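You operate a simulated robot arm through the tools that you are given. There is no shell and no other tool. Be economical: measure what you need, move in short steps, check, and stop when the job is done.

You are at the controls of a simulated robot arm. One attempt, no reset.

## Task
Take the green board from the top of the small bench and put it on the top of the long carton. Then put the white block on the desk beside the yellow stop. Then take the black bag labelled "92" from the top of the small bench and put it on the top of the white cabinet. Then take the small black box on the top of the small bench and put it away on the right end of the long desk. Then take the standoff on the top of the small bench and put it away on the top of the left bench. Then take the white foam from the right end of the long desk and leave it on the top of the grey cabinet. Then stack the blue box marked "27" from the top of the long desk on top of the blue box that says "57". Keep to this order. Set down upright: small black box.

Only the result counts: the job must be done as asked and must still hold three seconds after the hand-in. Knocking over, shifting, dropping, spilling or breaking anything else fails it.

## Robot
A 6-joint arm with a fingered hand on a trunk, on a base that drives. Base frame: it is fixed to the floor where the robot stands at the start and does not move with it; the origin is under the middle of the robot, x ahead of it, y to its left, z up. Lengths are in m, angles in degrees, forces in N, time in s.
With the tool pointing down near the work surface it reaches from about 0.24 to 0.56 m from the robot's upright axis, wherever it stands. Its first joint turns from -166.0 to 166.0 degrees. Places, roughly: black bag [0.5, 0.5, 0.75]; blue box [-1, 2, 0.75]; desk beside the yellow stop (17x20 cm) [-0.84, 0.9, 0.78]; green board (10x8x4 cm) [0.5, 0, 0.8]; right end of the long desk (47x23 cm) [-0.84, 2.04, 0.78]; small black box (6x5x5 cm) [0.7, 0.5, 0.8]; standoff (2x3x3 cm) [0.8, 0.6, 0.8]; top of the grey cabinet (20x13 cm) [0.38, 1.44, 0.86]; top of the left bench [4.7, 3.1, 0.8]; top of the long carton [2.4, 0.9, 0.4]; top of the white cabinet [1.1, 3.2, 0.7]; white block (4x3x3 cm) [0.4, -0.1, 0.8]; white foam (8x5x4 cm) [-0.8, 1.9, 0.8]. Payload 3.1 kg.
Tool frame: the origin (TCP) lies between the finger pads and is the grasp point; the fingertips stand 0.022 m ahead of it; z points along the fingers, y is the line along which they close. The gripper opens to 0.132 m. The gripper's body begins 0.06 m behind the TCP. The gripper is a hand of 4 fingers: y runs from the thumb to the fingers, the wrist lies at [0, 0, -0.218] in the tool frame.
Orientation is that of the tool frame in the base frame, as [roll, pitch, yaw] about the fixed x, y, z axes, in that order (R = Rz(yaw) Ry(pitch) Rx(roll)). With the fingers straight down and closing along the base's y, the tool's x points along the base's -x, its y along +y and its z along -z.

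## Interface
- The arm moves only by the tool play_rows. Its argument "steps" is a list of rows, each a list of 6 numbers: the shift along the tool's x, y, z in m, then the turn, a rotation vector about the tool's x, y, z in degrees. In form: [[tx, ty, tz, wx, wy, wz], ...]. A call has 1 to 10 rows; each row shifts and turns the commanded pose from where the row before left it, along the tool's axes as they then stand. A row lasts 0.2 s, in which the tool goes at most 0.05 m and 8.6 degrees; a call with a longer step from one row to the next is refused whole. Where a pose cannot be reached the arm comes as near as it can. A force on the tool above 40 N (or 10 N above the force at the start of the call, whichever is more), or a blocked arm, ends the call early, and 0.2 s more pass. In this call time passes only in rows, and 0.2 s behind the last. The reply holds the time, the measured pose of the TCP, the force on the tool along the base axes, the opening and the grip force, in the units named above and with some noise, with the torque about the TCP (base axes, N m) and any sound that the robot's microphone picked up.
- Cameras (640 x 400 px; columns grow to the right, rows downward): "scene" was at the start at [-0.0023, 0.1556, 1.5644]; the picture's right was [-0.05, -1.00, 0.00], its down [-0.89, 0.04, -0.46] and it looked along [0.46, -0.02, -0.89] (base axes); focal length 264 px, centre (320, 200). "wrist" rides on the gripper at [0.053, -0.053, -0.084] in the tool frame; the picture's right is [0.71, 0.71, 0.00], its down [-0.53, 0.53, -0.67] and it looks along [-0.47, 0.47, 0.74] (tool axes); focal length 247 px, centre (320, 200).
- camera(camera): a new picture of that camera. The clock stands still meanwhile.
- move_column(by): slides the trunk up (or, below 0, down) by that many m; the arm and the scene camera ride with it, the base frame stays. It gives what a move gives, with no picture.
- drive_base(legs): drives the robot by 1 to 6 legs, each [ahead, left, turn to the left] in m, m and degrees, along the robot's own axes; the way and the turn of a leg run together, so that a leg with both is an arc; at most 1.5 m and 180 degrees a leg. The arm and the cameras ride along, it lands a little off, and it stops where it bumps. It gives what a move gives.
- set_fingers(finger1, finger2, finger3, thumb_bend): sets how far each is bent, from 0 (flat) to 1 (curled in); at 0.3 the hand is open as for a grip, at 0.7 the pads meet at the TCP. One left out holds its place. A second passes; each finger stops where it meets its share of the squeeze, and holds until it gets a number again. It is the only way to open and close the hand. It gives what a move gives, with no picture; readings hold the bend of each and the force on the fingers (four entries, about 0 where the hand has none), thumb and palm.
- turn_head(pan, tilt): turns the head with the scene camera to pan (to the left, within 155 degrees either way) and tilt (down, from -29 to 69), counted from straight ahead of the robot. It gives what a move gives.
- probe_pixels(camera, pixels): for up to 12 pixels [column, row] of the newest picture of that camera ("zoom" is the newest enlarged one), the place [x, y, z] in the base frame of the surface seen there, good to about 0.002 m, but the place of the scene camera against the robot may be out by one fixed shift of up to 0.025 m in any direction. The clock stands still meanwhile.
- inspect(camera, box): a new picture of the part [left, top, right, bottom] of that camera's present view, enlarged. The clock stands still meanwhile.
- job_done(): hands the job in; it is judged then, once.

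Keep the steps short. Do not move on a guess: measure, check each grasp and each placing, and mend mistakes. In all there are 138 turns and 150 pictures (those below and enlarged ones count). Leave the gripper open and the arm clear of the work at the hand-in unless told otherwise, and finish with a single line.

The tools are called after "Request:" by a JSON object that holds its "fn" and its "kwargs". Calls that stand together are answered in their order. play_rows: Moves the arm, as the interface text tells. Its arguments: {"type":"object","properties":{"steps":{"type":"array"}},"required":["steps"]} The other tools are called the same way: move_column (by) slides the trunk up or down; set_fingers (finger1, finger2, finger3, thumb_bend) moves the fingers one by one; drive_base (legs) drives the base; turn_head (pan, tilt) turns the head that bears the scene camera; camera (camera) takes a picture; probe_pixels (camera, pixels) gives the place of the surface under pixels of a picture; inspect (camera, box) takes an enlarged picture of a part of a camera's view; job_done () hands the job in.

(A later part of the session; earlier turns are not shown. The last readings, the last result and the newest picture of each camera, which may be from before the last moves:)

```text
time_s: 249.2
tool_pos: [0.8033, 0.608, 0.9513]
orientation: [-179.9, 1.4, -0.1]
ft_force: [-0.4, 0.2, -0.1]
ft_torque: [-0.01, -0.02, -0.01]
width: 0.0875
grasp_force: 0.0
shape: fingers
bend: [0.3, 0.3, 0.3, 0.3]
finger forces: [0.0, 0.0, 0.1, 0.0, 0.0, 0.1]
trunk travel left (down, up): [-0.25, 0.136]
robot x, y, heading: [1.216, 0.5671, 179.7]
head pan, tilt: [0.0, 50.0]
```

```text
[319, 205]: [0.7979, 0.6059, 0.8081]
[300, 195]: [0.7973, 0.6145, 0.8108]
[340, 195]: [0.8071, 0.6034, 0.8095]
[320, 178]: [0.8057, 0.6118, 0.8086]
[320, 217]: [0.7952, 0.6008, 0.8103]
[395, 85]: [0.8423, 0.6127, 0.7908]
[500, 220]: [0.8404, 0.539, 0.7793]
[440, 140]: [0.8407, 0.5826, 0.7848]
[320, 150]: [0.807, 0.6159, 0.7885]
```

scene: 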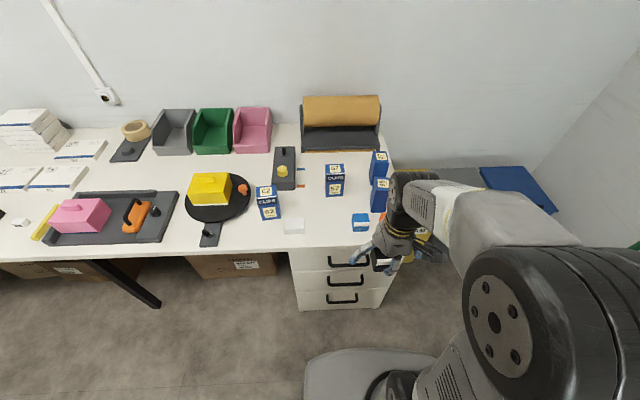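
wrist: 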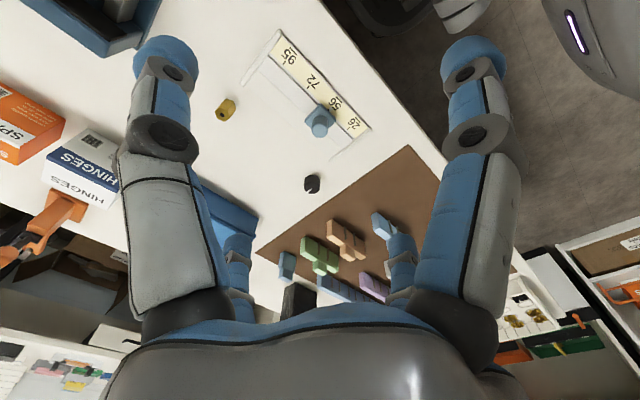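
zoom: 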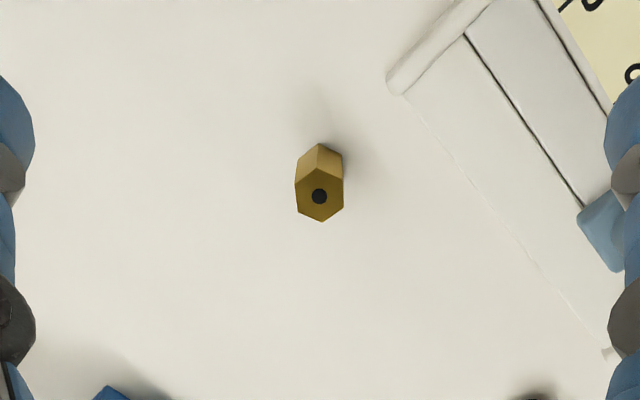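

Standoff at (0.801, 0.608), top 0.809. Grip along y with thumb and finger 2; flatten fingers 1/3 to clear the tray.

Request:
{"fn": "set_fingers", "kwargs": {"finger1": 0.1, "finger3": 0.1, "finger2": 0.52, "thumb_bend": 0.52}}

Request:
{"fn": "play_rows", "kwargs": {"steps": [[-0.002, 0, 0.048, 0, 0, 0], [0, 0, 0.048, 0, 0, 0], [0, 0, 0.043, 0, 0, 0]]}}

Request:
{"fn": "inspect", "kwargs": {"camera": "wrist", "box": [180, 20, 460, 240]}}

```text
time_s: 250.2
tool_pos: [0.8038, 0.6076, 0.9519]
orientation: [-179.9, 1.3, -0.2]
ft_force: [-0.3, 0.1, -0.6]
ft_torque: [0.0, 0.03, 0.04]
width: 0.0858
grasp_force: 0.0
shape: fingers
bend: [0.1, 0.52, 0.1, 0.52]
finger forces: [0.0, 0.0, 0.1, 0.1, 0.0, 0.0]
trunk travel left (down, up): [-0.25, 0.136]
robot x, y, heading: [1.2165, 0.5653, 179.3]
head pan, tilt: [0.0, 50.0]
```

```text
time_s: 251.0
tool_pos: [0.7942, 0.6073, 0.8126]
orientation: [-179.9, 1.4, -0.2]
ft_force: [0.2, 0.1, -1.1]
ft_torque: [0.02, -0.02, 0.06]
width: 0.0859
grasp_force: 0.1
shape: fingers
bend: [0.1, 0.52, 0.1, 0.52]
finger forces: [0.1, 0.1, 0.0, 0.1, 0.1, 0.0]
trunk travel left (down, up): [-0.25, 0.136]
robot x, y, heading: [1.218, 0.5667, 179.5]
head pan, tilt: [0.0, 50.0]
```

```text
1.82 times, centred on (320, 130) of wrist
```

zoom: 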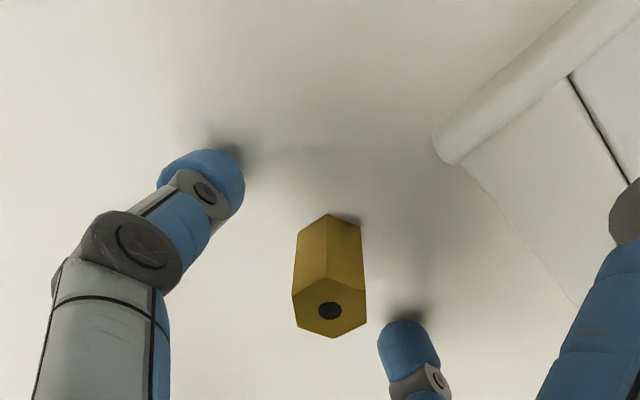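

Request:
{"fn": "play_rows", "kwargs": {"steps": [[0.006, -0.001, 0, 0, 0, 0]]}}

Request:
{"fn": "set_fingers", "kwargs": {"finger2": 0.8, "thumb_bend": 0.8}}

Request:
{"fn": "play_rows", "kwargs": {"steps": [[0, 0, -0.02, 0, 0, 0], [0, 0, -0.04, 0, 0, 0]]}}

Request:
{"fn": "inspect", "kwargs": {"camera": "wrist", "box": [180, 20, 460, 240]}}

```text
time_s: 251.4
tool_pos: [0.8001, 0.6081, 0.8104]
orientation: [-179.8, 1.4, -0.1]
ft_force: [-0.4, -0.2, 0.8]
ft_torque: [-0.03, -0.02, -0.03]
width: 0.0859
grasp_force: 0.1
shape: fingers
bend: [0.1, 0.52, 0.1, 0.52]
finger forces: [0.1, 0.1, 0.0, 0.0, 0.0, 0.1]
trunk travel left (down, up): [-0.25, 0.136]
robot x, y, heading: [1.2136, 0.5689, 179.4]
head pan, tilt: [0.0, 50.0]
```

```text
time_s: 252.4
tool_pos: [0.8006, 0.6089, 0.8111]
orientation: [-180.0, 1.4, -0.1]
ft_force: [0.6, -0.3, -0.1]
ft_torque: [-0.02, -0.04, 0.02]
width: 0.0776
grasp_force: 9.3
shape: fingers
bend: [0.1, 0.6, 0.1, 0.75]
finger forces: [0.1, 9.4, 0.0, 0.0, 9.3, 0.0]
trunk travel left (down, up): [-0.25, 0.136]
robot x, y, heading: [1.2163, 0.5656, 179.4]
head pan, tilt: [0.0, 50.0]
```

```text
time_s: 253.0
tool_pos: [0.8037, 0.6087, 0.8718]
orientation: [-179.9, 1.4, -0.2]
ft_force: [-0.4, 0.1, -0.1]
ft_torque: [-0.02, 0.0, 0.04]
width: 0.0778
grasp_force: 9.6
shape: fingers
bend: [0.1, 0.6, 0.1, 0.75]
finger forces: [0.1, 9.4, 0.1, 0.0, 9.3, 0.0]
trunk travel left (down, up): [-0.25, 0.136]
robot x, y, heading: [1.2128, 0.5673, 179.3]
head pan, tilt: [0.0, 50.0]
```

```text
1.82 times, centred on (320, 130) of wrist
```

zoom: 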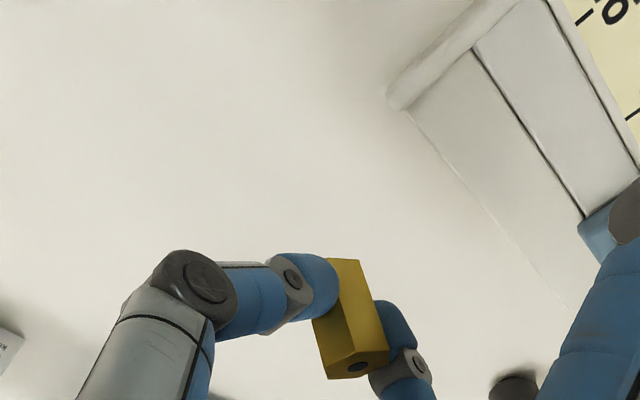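

Standoff is held. Retract, drive toward the room and look at the way to the left bench.

Request:
{"fn": "play_rows", "kwargs": {"steps": [[0, 0, -0.045, 0, 0, 0], [0, 0, -0.045, 0, 0, 0], [0, 0, -0.045, 0, 0, 0], [0, 0, -0.04, 0, 0, 0], [0.045, 0, 0, 0, 0, 0], [0.045, 0, 0, 0, 0, 0], [0.035, 0, 0, 0, 0, 0]]}}

Request:
{"fn": "drive_base", "kwargs": {"legs": [[-0.15, 0, 0], [0, -1.25, 0], [0, 0, 180], [0.2, 0, 0]]}}

Request:
{"fn": "turn_head", "kwargs": {"pan": 10, "tilt": 22}}

Request:
{"fn": "camera", "kwargs": {"camera": "scene"}}

Request:
{"fn": "inspect", "kwargs": {"camera": "scene", "box": [150, 60, 400, 230]}}

```text
time_s: 254.6
tool_pos: [0.9324, 0.6083, 1.0411]
orientation: [-180.0, 1.5, -0.2]
ft_force: [0.6, -0.3, 0.7]
ft_torque: [0.02, -0.01, -0.02]
width: 0.0777
grasp_force: 9.9
shape: fingers
bend: [0.1, 0.6, 0.1, 0.75]
finger forces: [0.0, 9.4, 0.0, 0.0, 9.2, 0.1]
trunk travel left (down, up): [-0.25, 0.136]
robot x, y, heading: [1.215, 0.5645, 179.3]
head pan, tilt: [0.0, 50.0]
```

```text
time_s: 270.5
tool_pos: [1.8779, 1.7716, 1.0411]
orientation: [-179.9, 1.2, -176.9]
ft_force: [0.6, -0.2, 0.3]
ft_torque: [-0.05, -0.01, 0.02]
width: 0.0778
grasp_force: 9.1
shape: fingers
bend: [0.1, 0.6, 0.1, 0.75]
finger forces: [0.1, 9.5, 0.1, 0.0, 9.4, 0.0]
trunk travel left (down, up): [-0.25, 0.136]
robot x, y, heading: [1.5892, 1.8017, 2.5]
head pan, tilt: [0.0, 50.0]
```

```text
time_s: 271.4
tool_pos: [1.8772, 1.7719, 1.04]
orientation: [-179.8, 1.4, -176.8]
ft_force: [0.0, 0.8, -0.9]
ft_torque: [-0.04, -0.03, -0.05]
width: 0.0777
grasp_force: 9.0
shape: fingers
bend: [0.1, 0.6, 0.1, 0.75]
finger forces: [0.1, 9.5, 0.0, 0.0, 9.5, 0.1]
trunk travel left (down, up): [-0.25, 0.136]
robot x, y, heading: [1.5871, 1.7968, 2.5]
head pan, tilt: [10.0, 22.0]
```

```text
64 pictures are left
```

scene: 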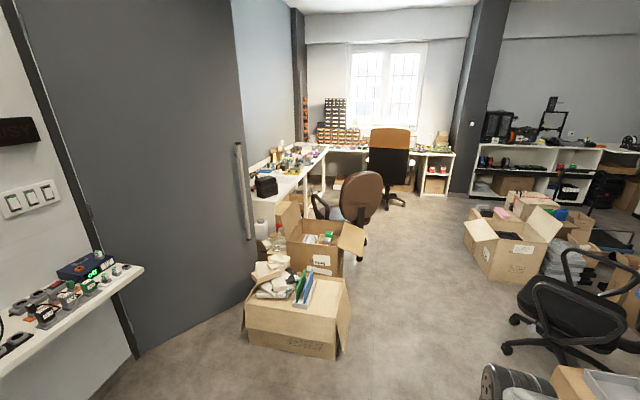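

```text
2.35 times, centred on (275, 145) of scene
```

zoom: 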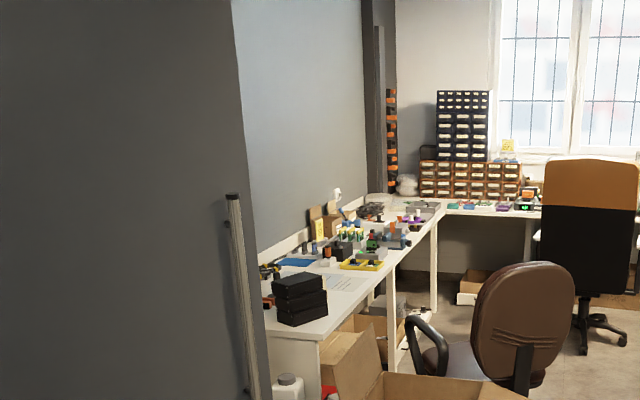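

Request:
{"fn": "probe_pixels", "kwargs": {"camera": "scene", "pixels": [[350, 335], [365, 245], [400, 220], [345, 350], [505, 345], [520, 300], [470, 235], [265, 205], [320, 160], [300, 165], [345, 185], [370, 180]]}}

Request:
{"fn": "probe_pixels", "kwargs": {"camera": "zoom", "pixels": [[350, 290], [330, 305], [400, 270], [420, 235], [300, 330], [270, 350], [350, 262], [300, 285], [440, 320], [520, 330], [470, 350], [330, 275]]}}

```text
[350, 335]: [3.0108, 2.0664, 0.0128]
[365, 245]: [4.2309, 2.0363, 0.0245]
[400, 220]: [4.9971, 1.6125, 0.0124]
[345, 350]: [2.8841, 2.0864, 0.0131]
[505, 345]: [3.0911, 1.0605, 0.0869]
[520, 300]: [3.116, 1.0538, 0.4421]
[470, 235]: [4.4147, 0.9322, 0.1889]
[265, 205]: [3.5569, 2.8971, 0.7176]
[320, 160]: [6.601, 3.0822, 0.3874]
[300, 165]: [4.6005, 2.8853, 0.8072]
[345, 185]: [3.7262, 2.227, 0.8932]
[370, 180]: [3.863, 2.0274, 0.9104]
```

```text
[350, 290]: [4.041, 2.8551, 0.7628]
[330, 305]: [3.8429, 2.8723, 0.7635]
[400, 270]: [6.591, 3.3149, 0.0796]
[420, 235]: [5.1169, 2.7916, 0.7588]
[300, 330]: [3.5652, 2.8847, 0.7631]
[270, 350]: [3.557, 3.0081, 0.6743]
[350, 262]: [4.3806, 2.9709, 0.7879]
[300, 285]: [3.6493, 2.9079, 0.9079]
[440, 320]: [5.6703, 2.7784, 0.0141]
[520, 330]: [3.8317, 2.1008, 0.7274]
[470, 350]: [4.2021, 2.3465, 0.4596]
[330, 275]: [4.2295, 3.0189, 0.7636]
```

Lane along y≈1.55 is clear (black chair y<1.1, cartons/brown chair y>2.0). Drive along it to x≈4.6 and look at the bench.

Request:
{"fn": "drive_base", "kwargs": {"legs": [[0.1, -0.25, -2.5], [1.45, 0, 0], [1.45, 0, 0]]}}

Request:
{"fn": "turn_head", "kwargs": {"pan": 75, "tilt": 38}}

Request:
{"fn": "camera", "kwargs": {"camera": "scene"}}

```text
time_s: 286.9
tool_pos: [4.8754, 1.5351, 1.0411]
orientation: [-180.0, 1.4, -179.3]
ft_force: [0.2, 0.5, -0.6]
ft_torque: [0.0, 0.02, -0.03]
width: 0.0773
grasp_force: 9.8
shape: fingers
bend: [0.1, 0.6, 0.1, 0.75]
finger forces: [0.0, 9.5, 0.1, 0.0, 9.3, 0.1]
trunk travel left (down, up): [-0.25, 0.136]
robot x, y, heading: [4.5862, 1.5738, 0.3]
head pan, tilt: [10.0, 22.0]
```

```text
time_s: 288.3
tool_pos: [4.8761, 1.536, 1.0397]
orientation: [-179.9, 1.4, -179.1]
ft_force: [-0.5, 0.1, -0.1]
ft_torque: [0.0, -0.01, -0.01]
width: 0.0776
grasp_force: 9.1
shape: fingers
bend: [0.1, 0.6, 0.1, 0.75]
finger forces: [0.0, 9.5, 0.0, 0.0, 9.4, 0.0]
trunk travel left (down, up): [-0.25, 0.136]
robot x, y, heading: [4.5879, 1.576, 0.3]
head pan, tilt: [75.0, 38.0]
```

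```text
62 pictures are left
```

scene: 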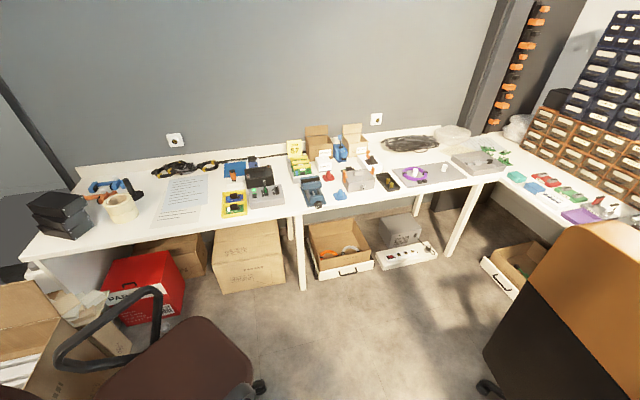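

Request:
{"fn": "inspect", "kwargs": {"camera": "scene", "box": [190, 130, 520, 240]}}

Request:
{"fn": "probe_pixels", "kwargs": {"camera": "scene", "pixels": [[290, 210], [220, 220], [130, 230], [440, 182], [380, 200], [350, 205], [260, 390], [480, 385], [300, 285], [250, 360], [445, 250], [275, 212]]}}

```text
1.94 times, centred on (355, 185) of scene
```

zoom: 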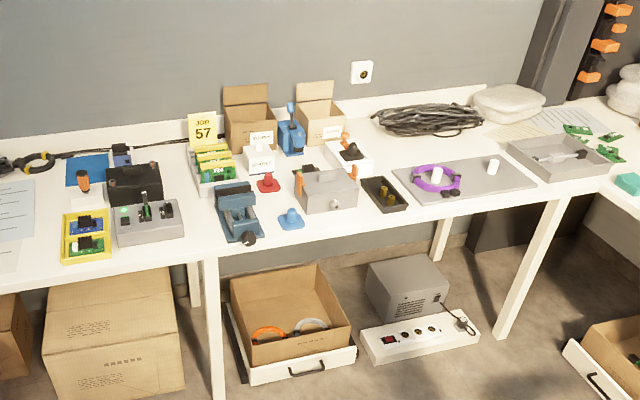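

```text
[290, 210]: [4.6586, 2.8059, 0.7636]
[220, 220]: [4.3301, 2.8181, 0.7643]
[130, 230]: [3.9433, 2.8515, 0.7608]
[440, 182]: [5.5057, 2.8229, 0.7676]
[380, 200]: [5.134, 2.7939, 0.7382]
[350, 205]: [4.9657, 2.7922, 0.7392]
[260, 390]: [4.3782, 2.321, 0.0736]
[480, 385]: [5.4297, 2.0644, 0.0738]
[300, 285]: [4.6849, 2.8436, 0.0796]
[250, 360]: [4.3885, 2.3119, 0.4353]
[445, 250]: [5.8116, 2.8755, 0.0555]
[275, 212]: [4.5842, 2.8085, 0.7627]
```

The standoff can go in the gap between the grey panel and the vice (x≈4.67, y≈2.87). Drive up to the bench and look closer.

Request:
{"fn": "drive_base", "kwargs": {"legs": [[0.26, 0, 0], [0, 0, 90], [0.8, 0, 0]]}}

Request:
{"fn": "turn_head", "kwargs": {"pan": 20, "tilt": 52}}

Request:
{"fn": "camera", "kwargs": {"camera": "scene"}}

Request:
{"fn": "camera", "kwargs": {"camera": "wrist"}}

```text
time_s: 297.7
tool_pos: [4.9025, 2.6358, 1.0404]
orientation: [-179.9, 1.4, -90.2]
ft_force: [0.4, 0.7, 1.2]
ft_torque: [0.0, -0.01, 0.0]
width: 0.0775
grasp_force: 9.7
shape: fingers
bend: [0.1, 0.6, 0.1, 0.75]
finger forces: [0.1, 9.6, 0.1, 0.1, 9.3, 0.0]
trunk travel left (down, up): [-0.25, 0.136]
robot x, y, heading: [4.8597, 2.3536, 89.4]
head pan, tilt: [75.0, 38.0]
```

```text
time_s: 299.0
tool_pos: [4.9048, 2.6368, 1.0395]
orientation: [-179.9, 1.4, -90.1]
ft_force: [-0.1, -0.2, -0.5]
ft_torque: [-0.02, 0.01, 0.02]
width: 0.0774
grasp_force: 9.3
shape: fingers
bend: [0.1, 0.6, 0.1, 0.75]
finger forces: [0.1, 9.5, 0.0, 0.1, 9.3, 0.0]
trunk travel left (down, up): [-0.25, 0.136]
robot x, y, heading: [4.8596, 2.3462, 89.3]
head pan, tilt: [20.0, 52.0]
```

```text
60 pictures are left
```

scene: 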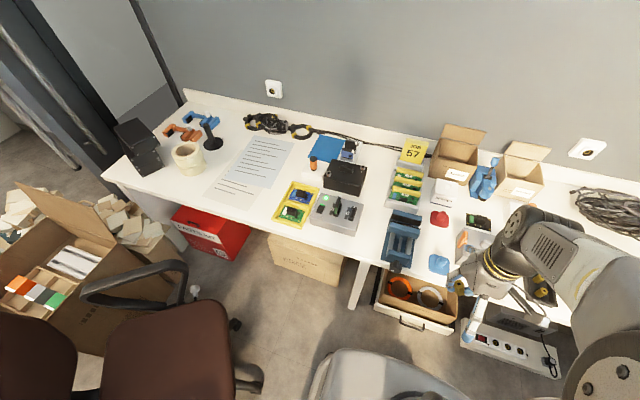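

```text
59 pictures are left
```

wrist: 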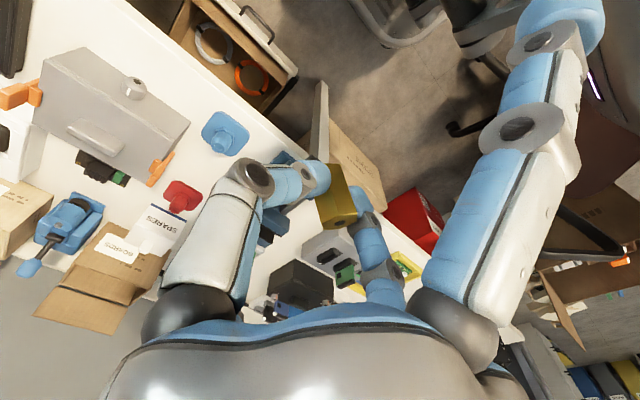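

Request:
{"fn": "inspect", "kwargs": {"camera": "scene", "box": [240, 120, 460, 290]}}

Request:
{"fn": "probe_pixels", "kwargs": {"camera": "zoom", "pixels": [[385, 190], [370, 250], [345, 320], [420, 190], [360, 220], [290, 260], [285, 195], [410, 300], [440, 215], [80, 230], [130, 160], [100, 130]]}}

```text
2.35 times, centred on (350, 205) of scene
```

zoom: 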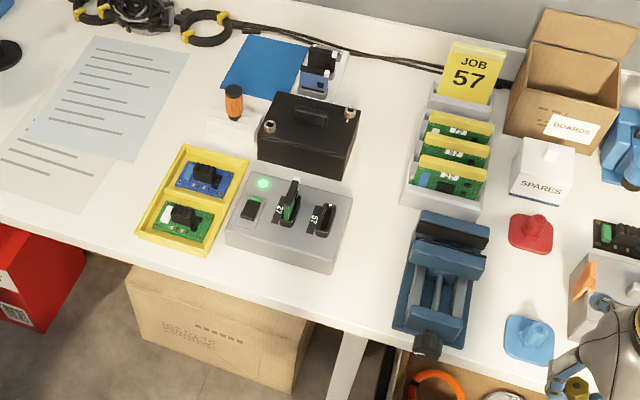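

```text
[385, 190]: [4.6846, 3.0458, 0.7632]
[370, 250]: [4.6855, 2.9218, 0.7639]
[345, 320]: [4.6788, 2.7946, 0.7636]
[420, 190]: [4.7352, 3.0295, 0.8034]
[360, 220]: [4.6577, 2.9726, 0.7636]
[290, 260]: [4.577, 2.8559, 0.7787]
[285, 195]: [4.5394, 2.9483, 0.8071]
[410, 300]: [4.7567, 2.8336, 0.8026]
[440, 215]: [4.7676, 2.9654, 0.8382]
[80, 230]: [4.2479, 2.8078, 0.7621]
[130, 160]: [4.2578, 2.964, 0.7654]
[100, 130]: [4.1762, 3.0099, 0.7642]
```

Request:
{"fn": "probe_pixels", "kwargs": {"camera": "wrist", "pixels": [[250, 180], [235, 165], [320, 175], [215, 230], [365, 225], [375, 250], [338, 205], [345, 225], [335, 195], [390, 295], [570, 20], [520, 120]]}}

Request:
{"fn": "inspect", "kwargs": {"camera": "wrist", "box": [180, 120, 440, 320]}}

```text
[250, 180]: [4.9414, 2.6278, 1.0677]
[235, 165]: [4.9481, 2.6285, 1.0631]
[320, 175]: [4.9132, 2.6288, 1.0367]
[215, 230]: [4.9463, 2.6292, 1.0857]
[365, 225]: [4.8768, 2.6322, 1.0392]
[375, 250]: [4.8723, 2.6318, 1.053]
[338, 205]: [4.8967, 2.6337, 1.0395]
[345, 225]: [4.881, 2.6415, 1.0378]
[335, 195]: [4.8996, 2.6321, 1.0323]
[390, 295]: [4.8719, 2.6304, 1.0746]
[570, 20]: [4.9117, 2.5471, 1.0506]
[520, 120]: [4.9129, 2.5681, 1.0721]
```

```text
2.00 times, centred on (310, 220) of wrist
```

zoom: 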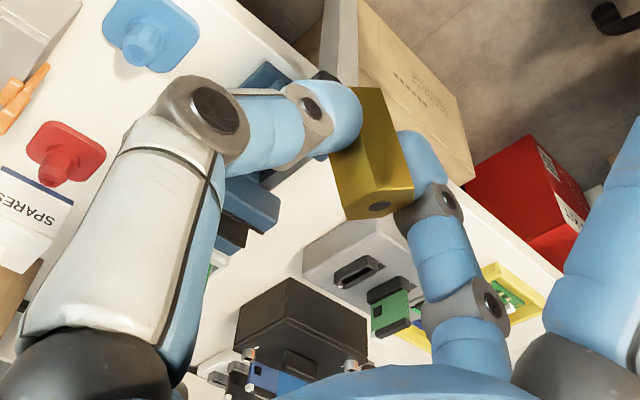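

I'll set the standoff at the front strip ≈(4.685, 2.833), clear of panel (y>2.86) and vice (x>4.755). Flatten fingers 1/3 and move above.

Request:
{"fn": "set_fingers", "kwargs": {"finger1": 0.0, "finger3": 0.0}}

Request:
{"fn": "play_rows", "kwargs": {"steps": [[-0.033, 0.0355, 0, 0, 0, 0], [-0.033, 0.0355, 0, 0, 0, 0], [-0.033, 0.0355, 0, 0, 0, 0], [-0.033, 0.0355, 0, 0, 0, 0], [-0.033, 0.0355, 0, 0, 0, 0], [-0.032, 0.036, 0, 0, 0, 0], [0, 0, 0.045, 0, 0, 0], [0, 0, 0.045, 0, 0, 0], [0, 0, 0.045, 0, 0, 0]]}}

Request:
{"fn": "camera", "kwargs": {"camera": "wrist"}}

Request:
{"fn": "inspect", "kwargs": {"camera": "scene", "box": [240, 120, 460, 290]}}

```text
time_s: 300.0
tool_pos: [4.9046, 2.6369, 1.0398]
orientation: [-179.9, 1.5, -90.2]
ft_force: [-0.4, 0.9, -0.2]
ft_torque: [-0.02, 0.01, -0.01]
width: 0.0838
grasp_force: 9.7
shape: fingers
bend: [0.01, 0.6, 0.01, 0.75]
finger forces: [0.1, 9.5, 0.0, 0.0, 9.4, 0.0]
trunk travel left (down, up): [-0.25, 0.136]
robot x, y, heading: [4.863, 2.3503, 89.3]
head pan, tilt: [20.0, 52.0]
```

```text
time_s: 302.0
tool_pos: [4.6923, 2.8412, 0.9086]
orientation: [-179.9, 1.2, -90.2]
ft_force: [-0.2, 0.7, 0.0]
ft_torque: [0.0, -0.04, 0.01]
width: 0.084
grasp_force: 8.7
shape: fingers
bend: [0.01, 0.6, 0.01, 0.76]
finger forces: [0.0, 9.6, 0.0, 0.0, 9.6, 0.0]
trunk travel left (down, up): [-0.25, 0.136]
robot x, y, heading: [4.8585, 2.3501, 89.2]
head pan, tilt: [20.0, 52.0]
```

```text
56 pictures are left
```

wrist: 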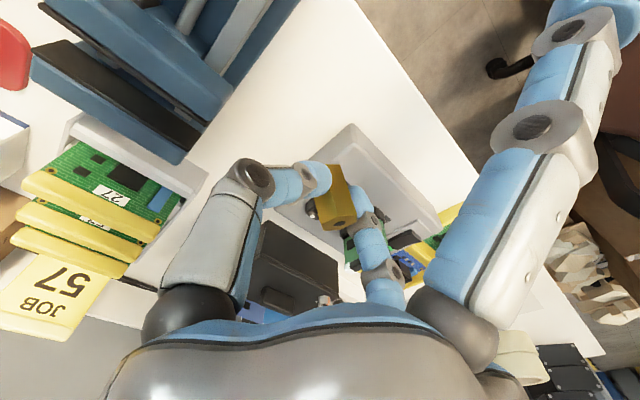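

```text
2.35 times, centred on (350, 205) of scene
```

zoom: 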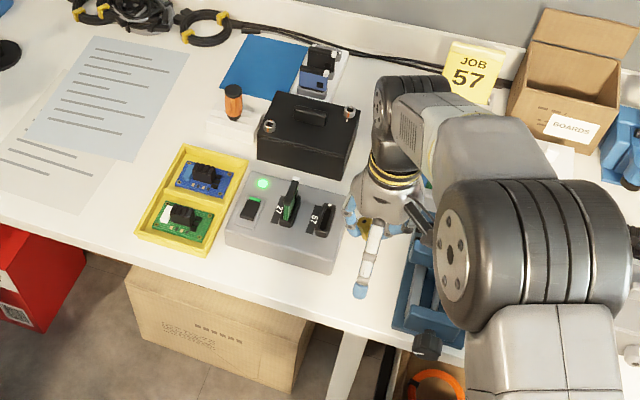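

Request:
{"fn": "probe_pixels", "kwargs": {"camera": "wrist", "pixels": [[350, 130], [300, 160], [435, 210], [300, 80], [380, 70], [420, 110], [215, 100], [180, 165], [200, 195], [330, 215], [350, 150], [240, 130]]}}

```text
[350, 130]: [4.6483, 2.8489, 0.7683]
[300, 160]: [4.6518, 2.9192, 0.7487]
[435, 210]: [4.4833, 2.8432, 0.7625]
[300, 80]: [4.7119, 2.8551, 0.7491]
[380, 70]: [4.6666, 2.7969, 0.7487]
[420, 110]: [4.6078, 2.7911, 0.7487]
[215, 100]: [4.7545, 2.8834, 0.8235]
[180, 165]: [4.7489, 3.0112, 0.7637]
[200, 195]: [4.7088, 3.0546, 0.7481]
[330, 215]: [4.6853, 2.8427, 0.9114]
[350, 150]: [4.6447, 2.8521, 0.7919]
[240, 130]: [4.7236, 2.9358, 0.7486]
```

Request:
{"fn": "play_rows", "kwargs": {"steps": [[0.009, 0, 0.04, 0, 0, 0], [0, 0, 0.045, 0, 0, 0], [0, 0, 0.033, 0, 0, 0]]}}

Request:
{"fn": "inspect", "kwargs": {"camera": "wrist", "box": [160, 20, 460, 240]}}

```text
time_s: 302.8
tool_pos: [4.6956, 2.834, 0.7921]
orientation: [-179.9, 1.4, -90.2]
ft_force: [-0.8, -0.4, -0.5]
ft_torque: [-0.01, 0.02, -0.01]
width: 0.084
grasp_force: 9.9
shape: fingers
bend: [0.01, 0.6, 0.01, 0.76]
finger forces: [0.0, 9.5, 0.0, 0.0, 9.4, 0.0]
trunk travel left (down, up): [-0.25, 0.136]
robot x, y, heading: [4.8592, 2.351, 89.2]
head pan, tilt: [20.0, 52.0]
```

```text
1.82 times, centred on (310, 130) of wrist
```

zoom: 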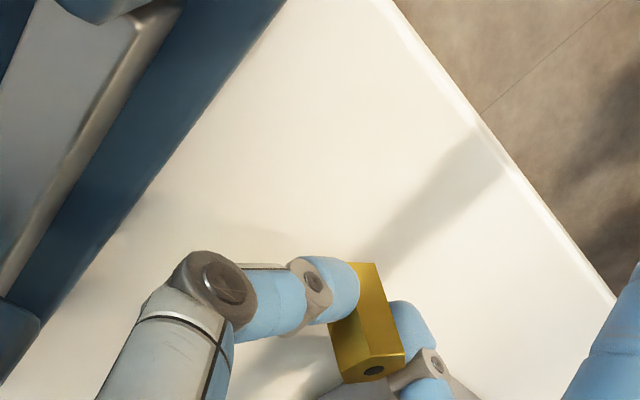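

Clearances look fine; lower slowly to contact.

Request:
{"fn": "play_rows", "kwargs": {"steps": [[0, 0, 0.005, 0, 0, 0], [0, 0, 0.003, 0, 0, 0], [0, 0, 0.002, 0, 0, 0]]}}

Request:
{"fn": "inspect", "kwargs": {"camera": "wrist", "box": [260, 130, 400, 240]}}

```text
time_s: 303.6
tool_pos: [4.6934, 2.8333, 0.7807]
orientation: [-179.9, 1.5, -90.2]
ft_force: [1.5, 1.1, 0.1]
ft_torque: [-0.01, -0.01, 0.0]
width: 0.0838
grasp_force: 9.5
shape: fingers
bend: [0.01, 0.6, 0.01, 0.76]
finger forces: [0.0, 9.6, 0.1, 0.1, 9.4, 0.0]
trunk travel left (down, up): [-0.25, 0.136]
robot x, y, heading: [4.8613, 2.3502, 89.2]
head pan, tilt: [20.0, 52.0]
```

```text
3.64 times, centred on (330, 185) of wrist
```

zoom: 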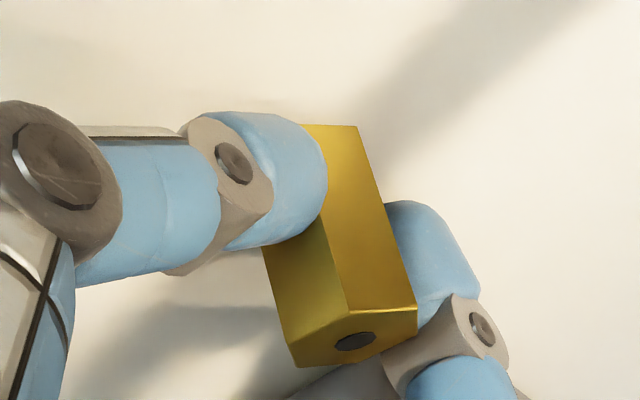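

Request:
{"fn": "play_rows", "kwargs": {"steps": [[0, 0, 0.0015, 0, 0, 0], [0, 0, 0.0015, 0, 0, 0]]}}

Request:
{"fn": "play_rows", "kwargs": {"steps": [[0, 0, 0.001, 0, 0, 0], [0, 0, 0.001, 0, 0, 0]]}}

```text
time_s: 304.2
tool_pos: [4.6931, 2.8324, 0.7786]
orientation: [-179.9, 1.7, -90.2]
ft_force: [3.3, -0.2, 8.9]
ft_torque: [0.02, 0.03, 0.04]
width: 0.0842
grasp_force: 11.4
shape: fingers
bend: [0.01, 0.59, 0.01, 0.77]
finger forces: [0.1, 8.7, 0.0, 0.0, 15.0, 0.1]
trunk travel left (down, up): [-0.25, 0.136]
robot x, y, heading: [4.86, 2.3488, 89.2]
head pan, tilt: [20.0, 52.0]
```

```text
time_s: 304.8
tool_pos: [4.6936, 2.8309, 0.7778]
orientation: [-179.9, 1.6, -90.2]
ft_force: [1.4, -0.2, 13.4]
ft_torque: [0.02, 0.19, -0.05]
width: 0.0839
grasp_force: 13.0
shape: fingers
bend: [0.01, 0.59, 0.01, 0.78]
finger forces: [0.0, 11.2, 0.0, 0.1, 14.8, 0.0]
trunk travel left (down, up): [-0.25, 0.136]
robot x, y, heading: [4.8607, 2.35, 89.3]
head pan, tilt: [20.0, 52.0]
```

Request:
{"fn": "play_rows", "kwargs": {"steps": [[0, 0, -0.001, 0, 0, 0]]}}

Request:
{"fn": "set_fingers", "kwargs": {"finger2": 0.54, "thumb_bend": 0.62}}

Request:
{"fn": "inspect", "kwargs": {"camera": "wrist", "box": [200, 80, 440, 240]}}

```text
time_s: 305.2
tool_pos: [4.6924, 2.8314, 0.7759]
orientation: [-179.9, 1.4, -90.3]
ft_force: [1.8, 1.4, 10.4]
ft_torque: [0.01, 0.09, -0.01]
width: 0.0837
grasp_force: 11.6
shape: fingers
bend: [0.01, 0.59, 0.01, 0.78]
finger forces: [0.1, 9.3, 0.0, 0.0, 14.3, 0.1]
trunk travel left (down, up): [-0.25, 0.136]
robot x, y, heading: [4.8616, 2.3541, 89.2]
head pan, tilt: [20.0, 52.0]
```

```text
time_s: 306.2
tool_pos: [4.692, 2.8312, 0.7782]
orientation: [-180.0, 1.4, -90.3]
ft_force: [3.1, -0.8, 6.0]
ft_torque: [-0.04, 0.11, 0.01]
width: 0.087
grasp_force: 3.2
shape: fingers
bend: [0.01, 0.58, 0.01, 0.62]
finger forces: [0.0, 6.0, 0.1, 0.1, 0.2, 0.1]
trunk travel left (down, up): [-0.25, 0.136]
robot x, y, heading: [4.8584, 2.3504, 89.3]
head pan, tilt: [20.0, 52.0]
```

```text
2.50 times, centred on (320, 160) of wrist
```

zoom: 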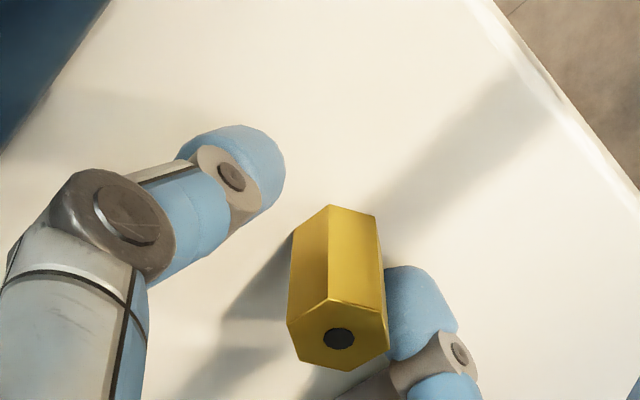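

Standoff is upright. Shift 3 mm off, then rise.

Request:
{"fn": "play_rows", "kwargs": {"steps": [[0, 0.003, -0.004, 0, 0, 0], [0, 0.002, -0.012, 0, 0, 0], [0, 0, -0.04, 0, 0, 0], [0, 0, -0.045, 0, 0, 0], [0, 0, -0.045, 0, 0, 0], [0, 0, -0.045, 0, 0, 0], [0, 0, -0.045, 0, 0, 0]]}}

Request:
{"fn": "camera", "kwargs": {"camera": "wrist"}}

```text
time_s: 307.8
tool_pos: [4.688, 2.8224, 1.0117]
orientation: [-179.8, 1.3, -90.3]
ft_force: [0.4, 0.3, 0.2]
ft_torque: [0.02, 0.02, -0.01]
width: 0.0869
grasp_force: 0.1
shape: fingers
bend: [0.01, 0.54, 0.01, 0.62]
finger forces: [0.1, 0.1, 0.0, 0.0, 0.0, 0.0]
trunk travel left (down, up): [-0.25, 0.136]
robot x, y, heading: [4.8593, 2.3497, 89.2]
head pan, tilt: [20.0, 52.0]
```

```text
51 pictures are left
```

wrist: 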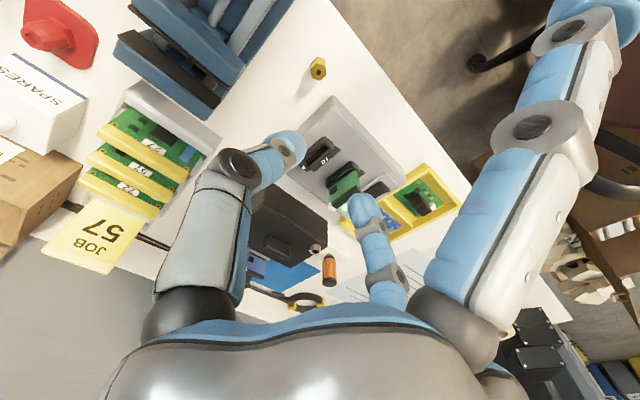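

Standoff stands on the left bench. Fix the 1.4° tool tilt, retract, and drive back toward the long desk.

Request:
{"fn": "play_rows", "kwargs": {"steps": [[0, 0, -0.03, 0, 1.4, 0], [0.045, -0.03, 0, 0, 0, 0], [0.045, -0.03, 0, 0, 0, 0], [0.04, -0.03, 0, 0, 0, 0], [0.04, -0.03, 0, 0, 0, 0], [0.02, -0.03, 0, 0, 0, 0]]}}

Request:
{"fn": "drive_base", "kwargs": {"legs": [[-0.8, 0, 0], [0, 0, 90.8], [1.45, 0, 0], [1.45, 0, 0], [0, -0.53, 0], [1.45, 0, 0]]}}

Request:
{"fn": "set_fingers", "kwargs": {"finger1": 0.3, "finger2": 0.3, "finger3": 0.3, "thumb_bend": 0.3}}

```text
refused: row 2 steps farther than a row can; nothing moved
```

```text
time_s: 338.5
tool_pos: [0.1164, 1.9679, 1.0098]
orientation: [-180.0, 1.4, -1.7]
ft_force: [-0.8, -0.4, -0.3]
ft_torque: [0.01, 0.0, 0.01]
width: 0.087
grasp_force: 0.0
shape: fingers
bend: [0.01, 0.54, 0.01, 0.62]
finger forces: [0.0, 0.1, 0.0, 0.1, 0.0, 0.0]
trunk travel left (down, up): [-0.25, 0.136]
robot x, y, heading: [0.5909, 2.1279, 177.7]
head pan, tilt: [20.0, 52.0]
```

```text
time_s: 339.5
tool_pos: [0.1169, 1.9693, 1.0104]
orientation: [-179.9, 1.4, -1.8]
ft_force: [-0.1, -1.1, -0.4]
ft_torque: [0.05, 0.04, -0.02]
width: 0.0879
grasp_force: 0.0
shape: fingers
bend: [0.3, 0.3, 0.3, 0.3]
finger forces: [0.0, 0.0, 0.0, 0.1, 0.0, 0.0]
trunk travel left (down, up): [-0.25, 0.136]
robot x, y, heading: [0.5929, 2.1304, 177.6]
head pan, tilt: [20.0, 52.0]
```

The retraction was refused (row too long) so the arm rode extended, without contact. Retract properly now and fix tilt, then drive to the desk.

Request:
{"fn": "play_rows", "kwargs": {"steps": [[0, 0, -0.03, 0, 1.4, 0], [0.035, -0.032, 0, 0, 0, 0], [0.035, -0.032, 0, 0, 0, 0], [0.035, -0.032, 0, 0, 0, 0], [0.035, -0.032, 0, 0, 0, 0], [0.035, -0.032, 0, 0, 0, 0]]}}

Request:
{"fn": "drive_base", "kwargs": {"legs": [[0.78, 0.12, 2.3], [0.17, 0.05, 0]]}}

Request:
{"fn": "camera", "kwargs": {"camera": "wrist"}}

```text
time_s: 340.9
tool_pos: [0.3025, 2.1206, 1.0391]
orientation: [-179.9, 0.1, -1.9]
ft_force: [0.6, -0.4, 0.8]
ft_torque: [0.0, 0.02, 0.01]
width: 0.088
grasp_force: 0.0
shape: fingers
bend: [0.3, 0.3, 0.3, 0.3]
finger forces: [0.0, 0.0, 0.1, 0.1, 0.0, 0.1]
trunk travel left (down, up): [-0.25, 0.136]
robot x, y, heading: [0.5929, 2.1296, 177.9]
head pan, tilt: [20.0, 52.0]
```

```text
time_s: 346.2
tool_pos: [-0.6351, 1.9297, 1.0376]
orientation: [-179.8, 0.0, 2.1]
ft_force: [-0.6, 0.2, -0.8]
ft_torque: [-0.03, -0.01, 0.01]
width: 0.088
grasp_force: 0.0
shape: fingers
bend: [0.3, 0.3, 0.3, 0.3]
finger forces: [0.1, 0.0, 0.1, 0.1, 0.0, 0.1]
trunk travel left (down, up): [-0.25, 0.136]
robot x, y, heading: [-0.3405, 1.9552, -178.6]
head pan, tilt: [20.0, 52.0]
```

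```text
50 pictures are left
```

wrist: 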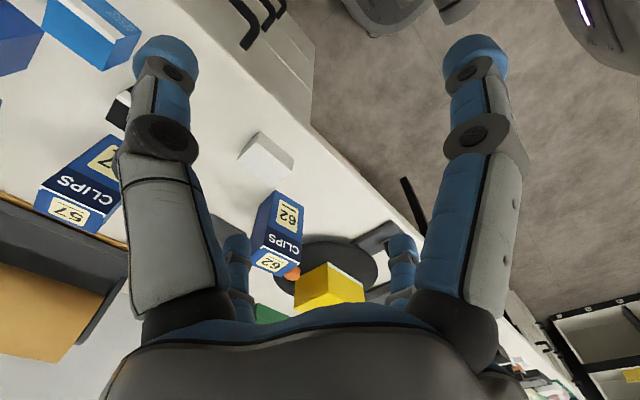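

Request:
{"fn": "inspect", "kwargs": {"camera": "wrist", "box": [220, 120, 310, 200]}}

Request:
{"fn": "probe_pixels", "kwargs": {"camera": "wrist", "pixels": [[262, 150], [242, 168], [258, 132], [293, 162], [270, 176], [268, 150], [282, 172], [250, 150], [262, 225], [282, 195]]}}

```text
5.00 times, centred on (265, 160) of wrist
```

zoom: 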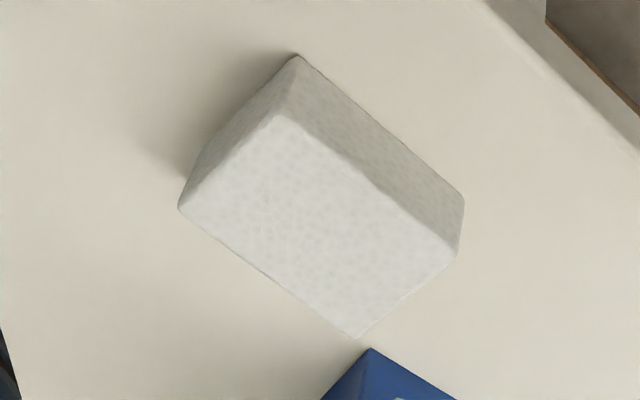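

```text
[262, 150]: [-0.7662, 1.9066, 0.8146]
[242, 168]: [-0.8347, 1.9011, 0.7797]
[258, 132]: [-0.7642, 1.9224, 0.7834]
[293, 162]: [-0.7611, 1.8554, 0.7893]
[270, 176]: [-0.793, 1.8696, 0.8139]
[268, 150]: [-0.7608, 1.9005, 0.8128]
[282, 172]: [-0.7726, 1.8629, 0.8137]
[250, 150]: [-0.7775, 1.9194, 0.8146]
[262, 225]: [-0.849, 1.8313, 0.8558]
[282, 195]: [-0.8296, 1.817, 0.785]
```

Request:
{"fn": "probe_pixels", "kwargs": {"camera": "zoom", "pixels": [[182, 206], [355, 334], [452, 252], [280, 120], [298, 60], [462, 205], [372, 352], [300, 220]]}}

```text
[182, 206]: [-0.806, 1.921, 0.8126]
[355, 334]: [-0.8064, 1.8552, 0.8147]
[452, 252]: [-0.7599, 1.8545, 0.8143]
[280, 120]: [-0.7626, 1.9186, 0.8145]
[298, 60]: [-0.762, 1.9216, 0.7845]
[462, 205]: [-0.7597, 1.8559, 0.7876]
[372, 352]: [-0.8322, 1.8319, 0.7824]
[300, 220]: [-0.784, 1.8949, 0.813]
```

Foam spans x −0.807…−0.760, y 1.854–1.921, top 0.8145. Grip along x with fingers 1/3.

Request:
{"fn": "set_fingers", "kwargs": {"finger1": 0.46, "finger3": 0.46}}

Request:
{"fn": "play_rows", "kwargs": {"steps": [[-0.045, 0.012, 0, 0, 0, 0], [-0.045, 0.012, 0, 0, 0, 0], [-0.045, 0.0125, 0, 0, 0, 0], [-0.0147, 0, 0, 0, 0, 2], [0, 0, 0.045, 0, 0, 0], [0, 0, 0.045, 0, 0, 0], [0, 0, 0.045, 0, 0, 0]]}}

Request:
{"fn": "inspect", "kwargs": {"camera": "wrist", "box": [180, 20, 460, 240]}}

```text
time_s: 347.2
tool_pos: [-0.6341, 1.9296, 1.0379]
orientation: [-180.0, 0.0, 2.2]
ft_force: [0.1, -0.1, 1.0]
ft_torque: [0.01, 0.02, -0.01]
width: 0.0714
grasp_force: 0.0
shape: fingers
bend: [0.46, 0.3, 0.46, 0.3]
finger forces: [0.1, 0.1, 0.0, 0.1, 0.0, 0.1]
trunk travel left (down, up): [-0.25, 0.136]
robot x, y, heading: [-0.3403, 1.9581, -178.4]
head pan, tilt: [20.0, 52.0]
```

```text
time_s: 348.8
tool_pos: [-0.7831, 1.8874, 0.9028]
orientation: [-179.9, 0.0, 0.1]
ft_force: [0.1, 0.2, 0.2]
ft_torque: [-0.02, -0.01, 0.01]
width: 0.0713
grasp_force: 0.1
shape: fingers
bend: [0.46, 0.3, 0.46, 0.3]
finger forces: [0.1, 0.1, 0.0, 0.0, 0.0, 0.0]
trunk travel left (down, up): [-0.25, 0.136]
robot x, y, heading: [-0.3418, 1.9605, -178.4]
head pan, tilt: [20.0, 52.0]
```

```text
1.82 times, centred on (320, 130) of wrist
```

zoom: 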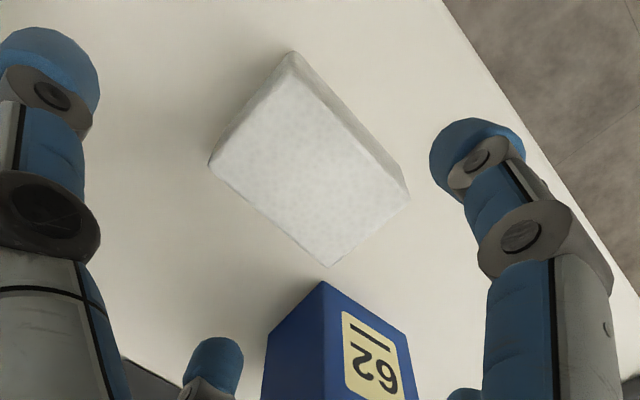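

Request:
{"fn": "play_rows", "kwargs": {"steps": [[0, 0, 0.045, 0, 0, 0], [0, 0, 0.044, 0, 0, 0]]}}

Request:
{"fn": "set_fingers", "kwargs": {"finger1": 0.8, "finger3": 0.8}}

Request:
{"fn": "play_rows", "kwargs": {"steps": [[0, 0, -0.02, 0, 0, 0], [0, 0, -0.045, 0, 0, 0]]}}

Request:
{"fn": "inspect", "kwargs": {"camera": "wrist", "box": [180, 20, 460, 240]}}

```text
time_s: 349.4
tool_pos: [-0.7805, 1.886, 0.813]
orientation: [-179.9, 0.0, 0.0]
ft_force: [-0.4, -0.2, -0.3]
ft_torque: [-0.04, 0.03, 0.0]
width: 0.0713
grasp_force: 0.0
shape: fingers
bend: [0.46, 0.3, 0.46, 0.3]
finger forces: [0.0, 0.1, 0.1, 0.1, 0.0, 0.0]
trunk travel left (down, up): [-0.25, 0.136]
robot x, y, heading: [-0.3399, 1.9582, -178.6]
head pan, tilt: [20.0, 52.0]
```

```text
time_s: 350.4
tool_pos: [-0.7811, 1.8862, 0.8139]
orientation: [-180.0, 0.0, 0.1]
ft_force: [-0.4, 0.4, -0.2]
ft_torque: [0.02, 0.0, 0.02]
width: 0.0632
grasp_force: 7.0
shape: fingers
bend: [0.56, 0.3, 0.56, 0.3]
finger forces: [7.1, 0.0, 7.1, 0.0, 0.1, 0.0]
trunk travel left (down, up): [-0.25, 0.136]
robot x, y, heading: [-0.3422, 1.9576, -178.0]
head pan, tilt: [20.0, 52.0]
```

```text
time_s: 351.0
tool_pos: [-0.7835, 1.8838, 0.8788]
orientation: [-179.9, 0.0, 0.2]
ft_force: [-0.1, -0.3, -0.1]
ft_torque: [0.02, -0.01, 0.02]
width: 0.0635
grasp_force: 7.5
shape: fingers
bend: [0.56, 0.3, 0.56, 0.3]
finger forces: [7.0, 0.1, 7.0, 0.1, 0.1, 0.1]
trunk travel left (down, up): [-0.25, 0.136]
robot x, y, heading: [-0.3438, 1.9571, -178.5]
head pan, tilt: [20.0, 52.0]
```

```text
1.82 times, centred on (320, 130) of wrist
```

zoom: 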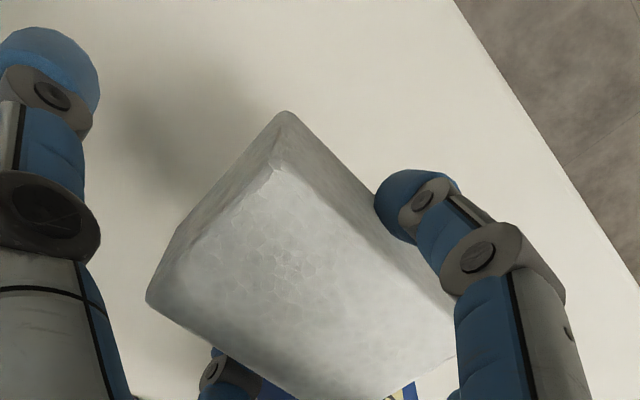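

Foam held. Retract and drive to the grey cabinet on the bench end.

Request:
{"fn": "play_rows", "kwargs": {"steps": [[0, 0, -0.045, 0, 0, 0], [0, 0, -0.045, 0, 0, 0], [0, 0, -0.045, 0, 0, 0], [0, 0, -0.03, 0, 0, 0], [0.04, -0.02, 0, 0, 0, 0], [0.04, -0.02, 0, 0, 0, 0], [0.04, -0.02, 0, 0, 0, 0], [0.03, -0.01, 0, 0, 0, 0]]}}

Request:
{"fn": "drive_base", "kwargs": {"legs": [[-0.2, 0, 0], [0, 0.5, 0], [0, 0, 178.5]]}}

Request:
{"fn": "turn_head", "kwargs": {"pan": -5, "tilt": 55}}

Request:
{"fn": "camera", "kwargs": {"camera": "scene"}}

```text
time_s: 352.8
tool_pos: [-0.6315, 1.9544, 1.0444]
orientation: [-179.9, 0.1, 0.0]
ft_force: [-0.1, -0.1, -0.7]
ft_torque: [0.01, -0.02, -0.03]
width: 0.0632
grasp_force: 7.1
shape: fingers
bend: [0.56, 0.3, 0.56, 0.3]
finger forces: [6.9, 0.0, 6.8, 0.0, 0.0, 0.1]
trunk travel left (down, up): [-0.25, 0.136]
robot x, y, heading: [-0.3425, 1.9578, -178.3]
head pan, tilt: [20.0, 52.0]
```

```text
time_s: 364.4
tool_pos: [0.1552, 1.4863, 1.0452]
orientation: [-179.9, 0.0, -175.5]
ft_force: [-0.5, -0.1, -0.3]
ft_torque: [0.0, -0.01, 0.02]
width: 0.0634
grasp_force: 7.0
shape: fingers
bend: [0.56, 0.3, 0.56, 0.3]
finger forces: [6.9, 0.0, 6.8, 0.0, 0.0, 0.0]
trunk travel left (down, up): [-0.25, 0.136]
robot x, y, heading: [-0.1348, 1.4603, 6.0]
head pan, tilt: [20.0, 52.0]
```

```text
time_s: 365.3
tool_pos: [0.1536, 1.4865, 1.045]
orientation: [-179.9, 0.0, -175.6]
ft_force: [-0.3, -0.2, 0.4]
ft_torque: [0.0, 0.01, -0.02]
width: 0.0636
grasp_force: 6.4
shape: fingers
bend: [0.56, 0.3, 0.56, 0.3]
finger forces: [6.8, 0.1, 6.7, 0.1, 0.1, 0.0]
trunk travel left (down, up): [-0.25, 0.136]
robot x, y, heading: [-0.1357, 1.461, 6.0]
head pan, tilt: [-5.0, 55.0]
```

```text
46 pictures are left
```

scene: 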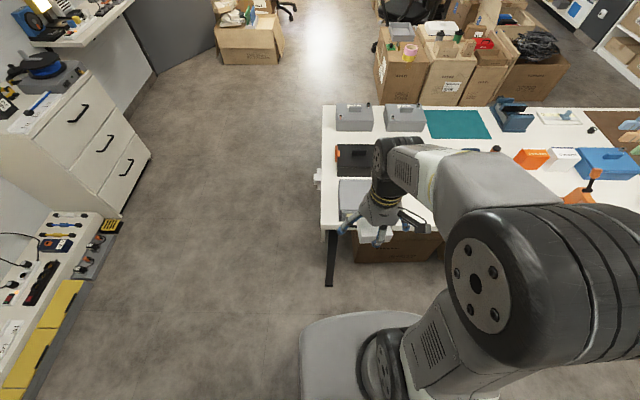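

Request:
{"fn": "play_rows", "kwargs": {"steps": [[-0.045, -0.015, 0, 0, 0, 0], [-0.045, -0.015, 0, 0, 0, 0], [-0.045, -0.015, 0, 0, 0, 0], [-0.045, -0.015, 0, 0, 0, 0], [-0.016, 0, 0, 0, 0, 0]]}}

Request:
{"fn": "camera", "kwargs": {"camera": "wrist"}}

Request:
{"fn": "inspect", "kwargs": {"camera": "scene", "box": [300, 100, 460, 260]}}

```text
time_s: 366.5
tool_pos: [0.3555, 1.4442, 1.0441]
orientation: [-179.9, 0.0, -175.6]
ft_force: [0.4, -0.5, -0.4]
ft_torque: [0.02, -0.03, 0.01]
width: 0.0635
grasp_force: 7.2
shape: fingers
bend: [0.56, 0.3, 0.56, 0.3]
finger forces: [6.8, 0.0, 6.7, 0.0, 0.1, 0.0]
trunk travel left (down, up): [-0.25, 0.136]
robot x, y, heading: [-0.1318, 1.461, 6.0]
head pan, tilt: [-5.0, 55.0]
```

```text
45 pictures are left
```

wrist: 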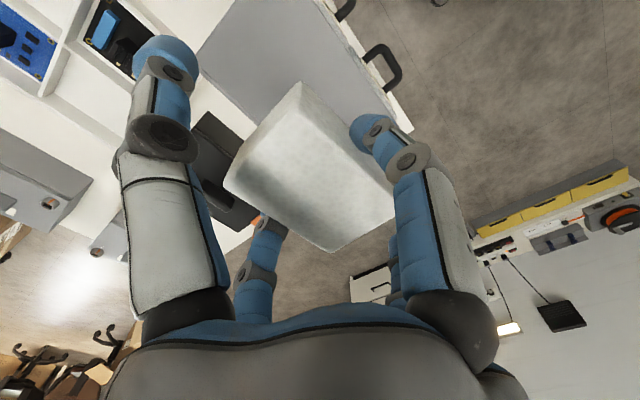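

```text
2.50 times, centred on (380, 180) of scene
```

zoom: 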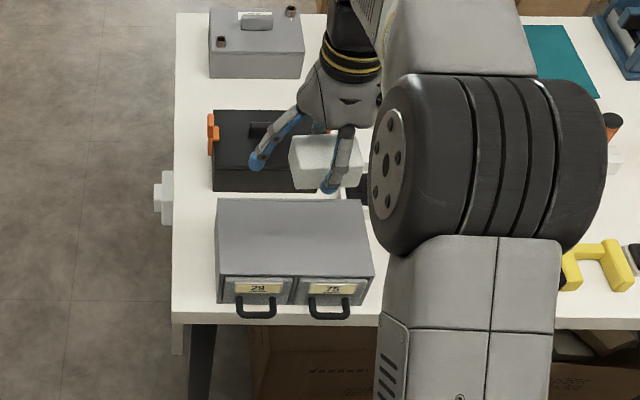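

Request:
{"fn": "probe_pixels", "kwargs": {"camera": "zoom", "pixels": [[222, 205], [362, 205], [370, 272], [222, 270], [295, 240]]}}

Request:
{"fn": "probe_pixels", "kwargs": {"camera": "wrist", "pixels": [[260, 40], [310, 10], [345, 70], [385, 120], [230, 90], [245, 120], [360, 110], [205, 70], [300, 60]]}}

```text
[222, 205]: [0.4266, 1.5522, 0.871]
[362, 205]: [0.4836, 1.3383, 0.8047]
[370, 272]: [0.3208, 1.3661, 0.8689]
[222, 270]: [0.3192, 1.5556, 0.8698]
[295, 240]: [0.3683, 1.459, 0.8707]
```

```text
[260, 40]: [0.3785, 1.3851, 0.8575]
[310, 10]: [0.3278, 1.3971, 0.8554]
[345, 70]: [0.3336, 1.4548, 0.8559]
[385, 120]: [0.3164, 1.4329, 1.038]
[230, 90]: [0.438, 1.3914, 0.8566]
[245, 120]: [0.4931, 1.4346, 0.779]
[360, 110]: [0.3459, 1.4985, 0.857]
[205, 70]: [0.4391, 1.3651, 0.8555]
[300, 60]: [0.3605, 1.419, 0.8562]
```

Cabinet top is x 0.32–0.44, y 1.35–1.54, z 0.856. Position over its centre and lower.

Request:
{"fn": "play_rows", "kwargs": {"steps": [[-0.0245, -0.002, 0, 0, 0, 4.4], [0, 0, 0.045, 0, 0, 0], [0, 0, 0.045, 0, 0, 0], [0, 0, 0.045, 0, 0, 0], [0, 0, 0.014, 0, 0, 0]]}}

Request:
{"fn": "play_rows", "kwargs": {"steps": [[0, 0, 0.002, 0, 0, 0], [0, 0, 0.002, 0, 0, 0]]}}

```text
time_s: 367.7
tool_pos: [0.3816, 1.4409, 0.8948]
orientation: [-179.9, 0.1, -179.9]
ft_force: [0.6, -0.7, -0.3]
ft_torque: [0.02, -0.01, -0.01]
width: 0.063
grasp_force: 6.0
shape: fingers
bend: [0.56, 0.3, 0.56, 0.3]
finger forces: [6.7, 0.0, 6.7, 0.1, 0.0, 0.0]
trunk travel left (down, up): [-0.25, 0.136]
robot x, y, heading: [-0.1337, 1.4629, 6.1]
head pan, tilt: [-5.0, 55.0]
```

```text
time_s: 368.3
tool_pos: [0.3803, 1.44, 0.8914]
orientation: [-179.9, 0.0, -179.9]
ft_force: [-1.2, 0.5, -0.4]
ft_torque: [-0.03, -0.02, 0.02]
width: 0.0636
grasp_force: 6.8
shape: fingers
bend: [0.56, 0.3, 0.56, 0.3]
finger forces: [6.8, 0.1, 6.8, 0.1, 0.1, 0.1]
trunk travel left (down, up): [-0.25, 0.136]
robot x, y, heading: [-0.1296, 1.4617, 6.0]
head pan, tilt: [-5.0, 55.0]
```

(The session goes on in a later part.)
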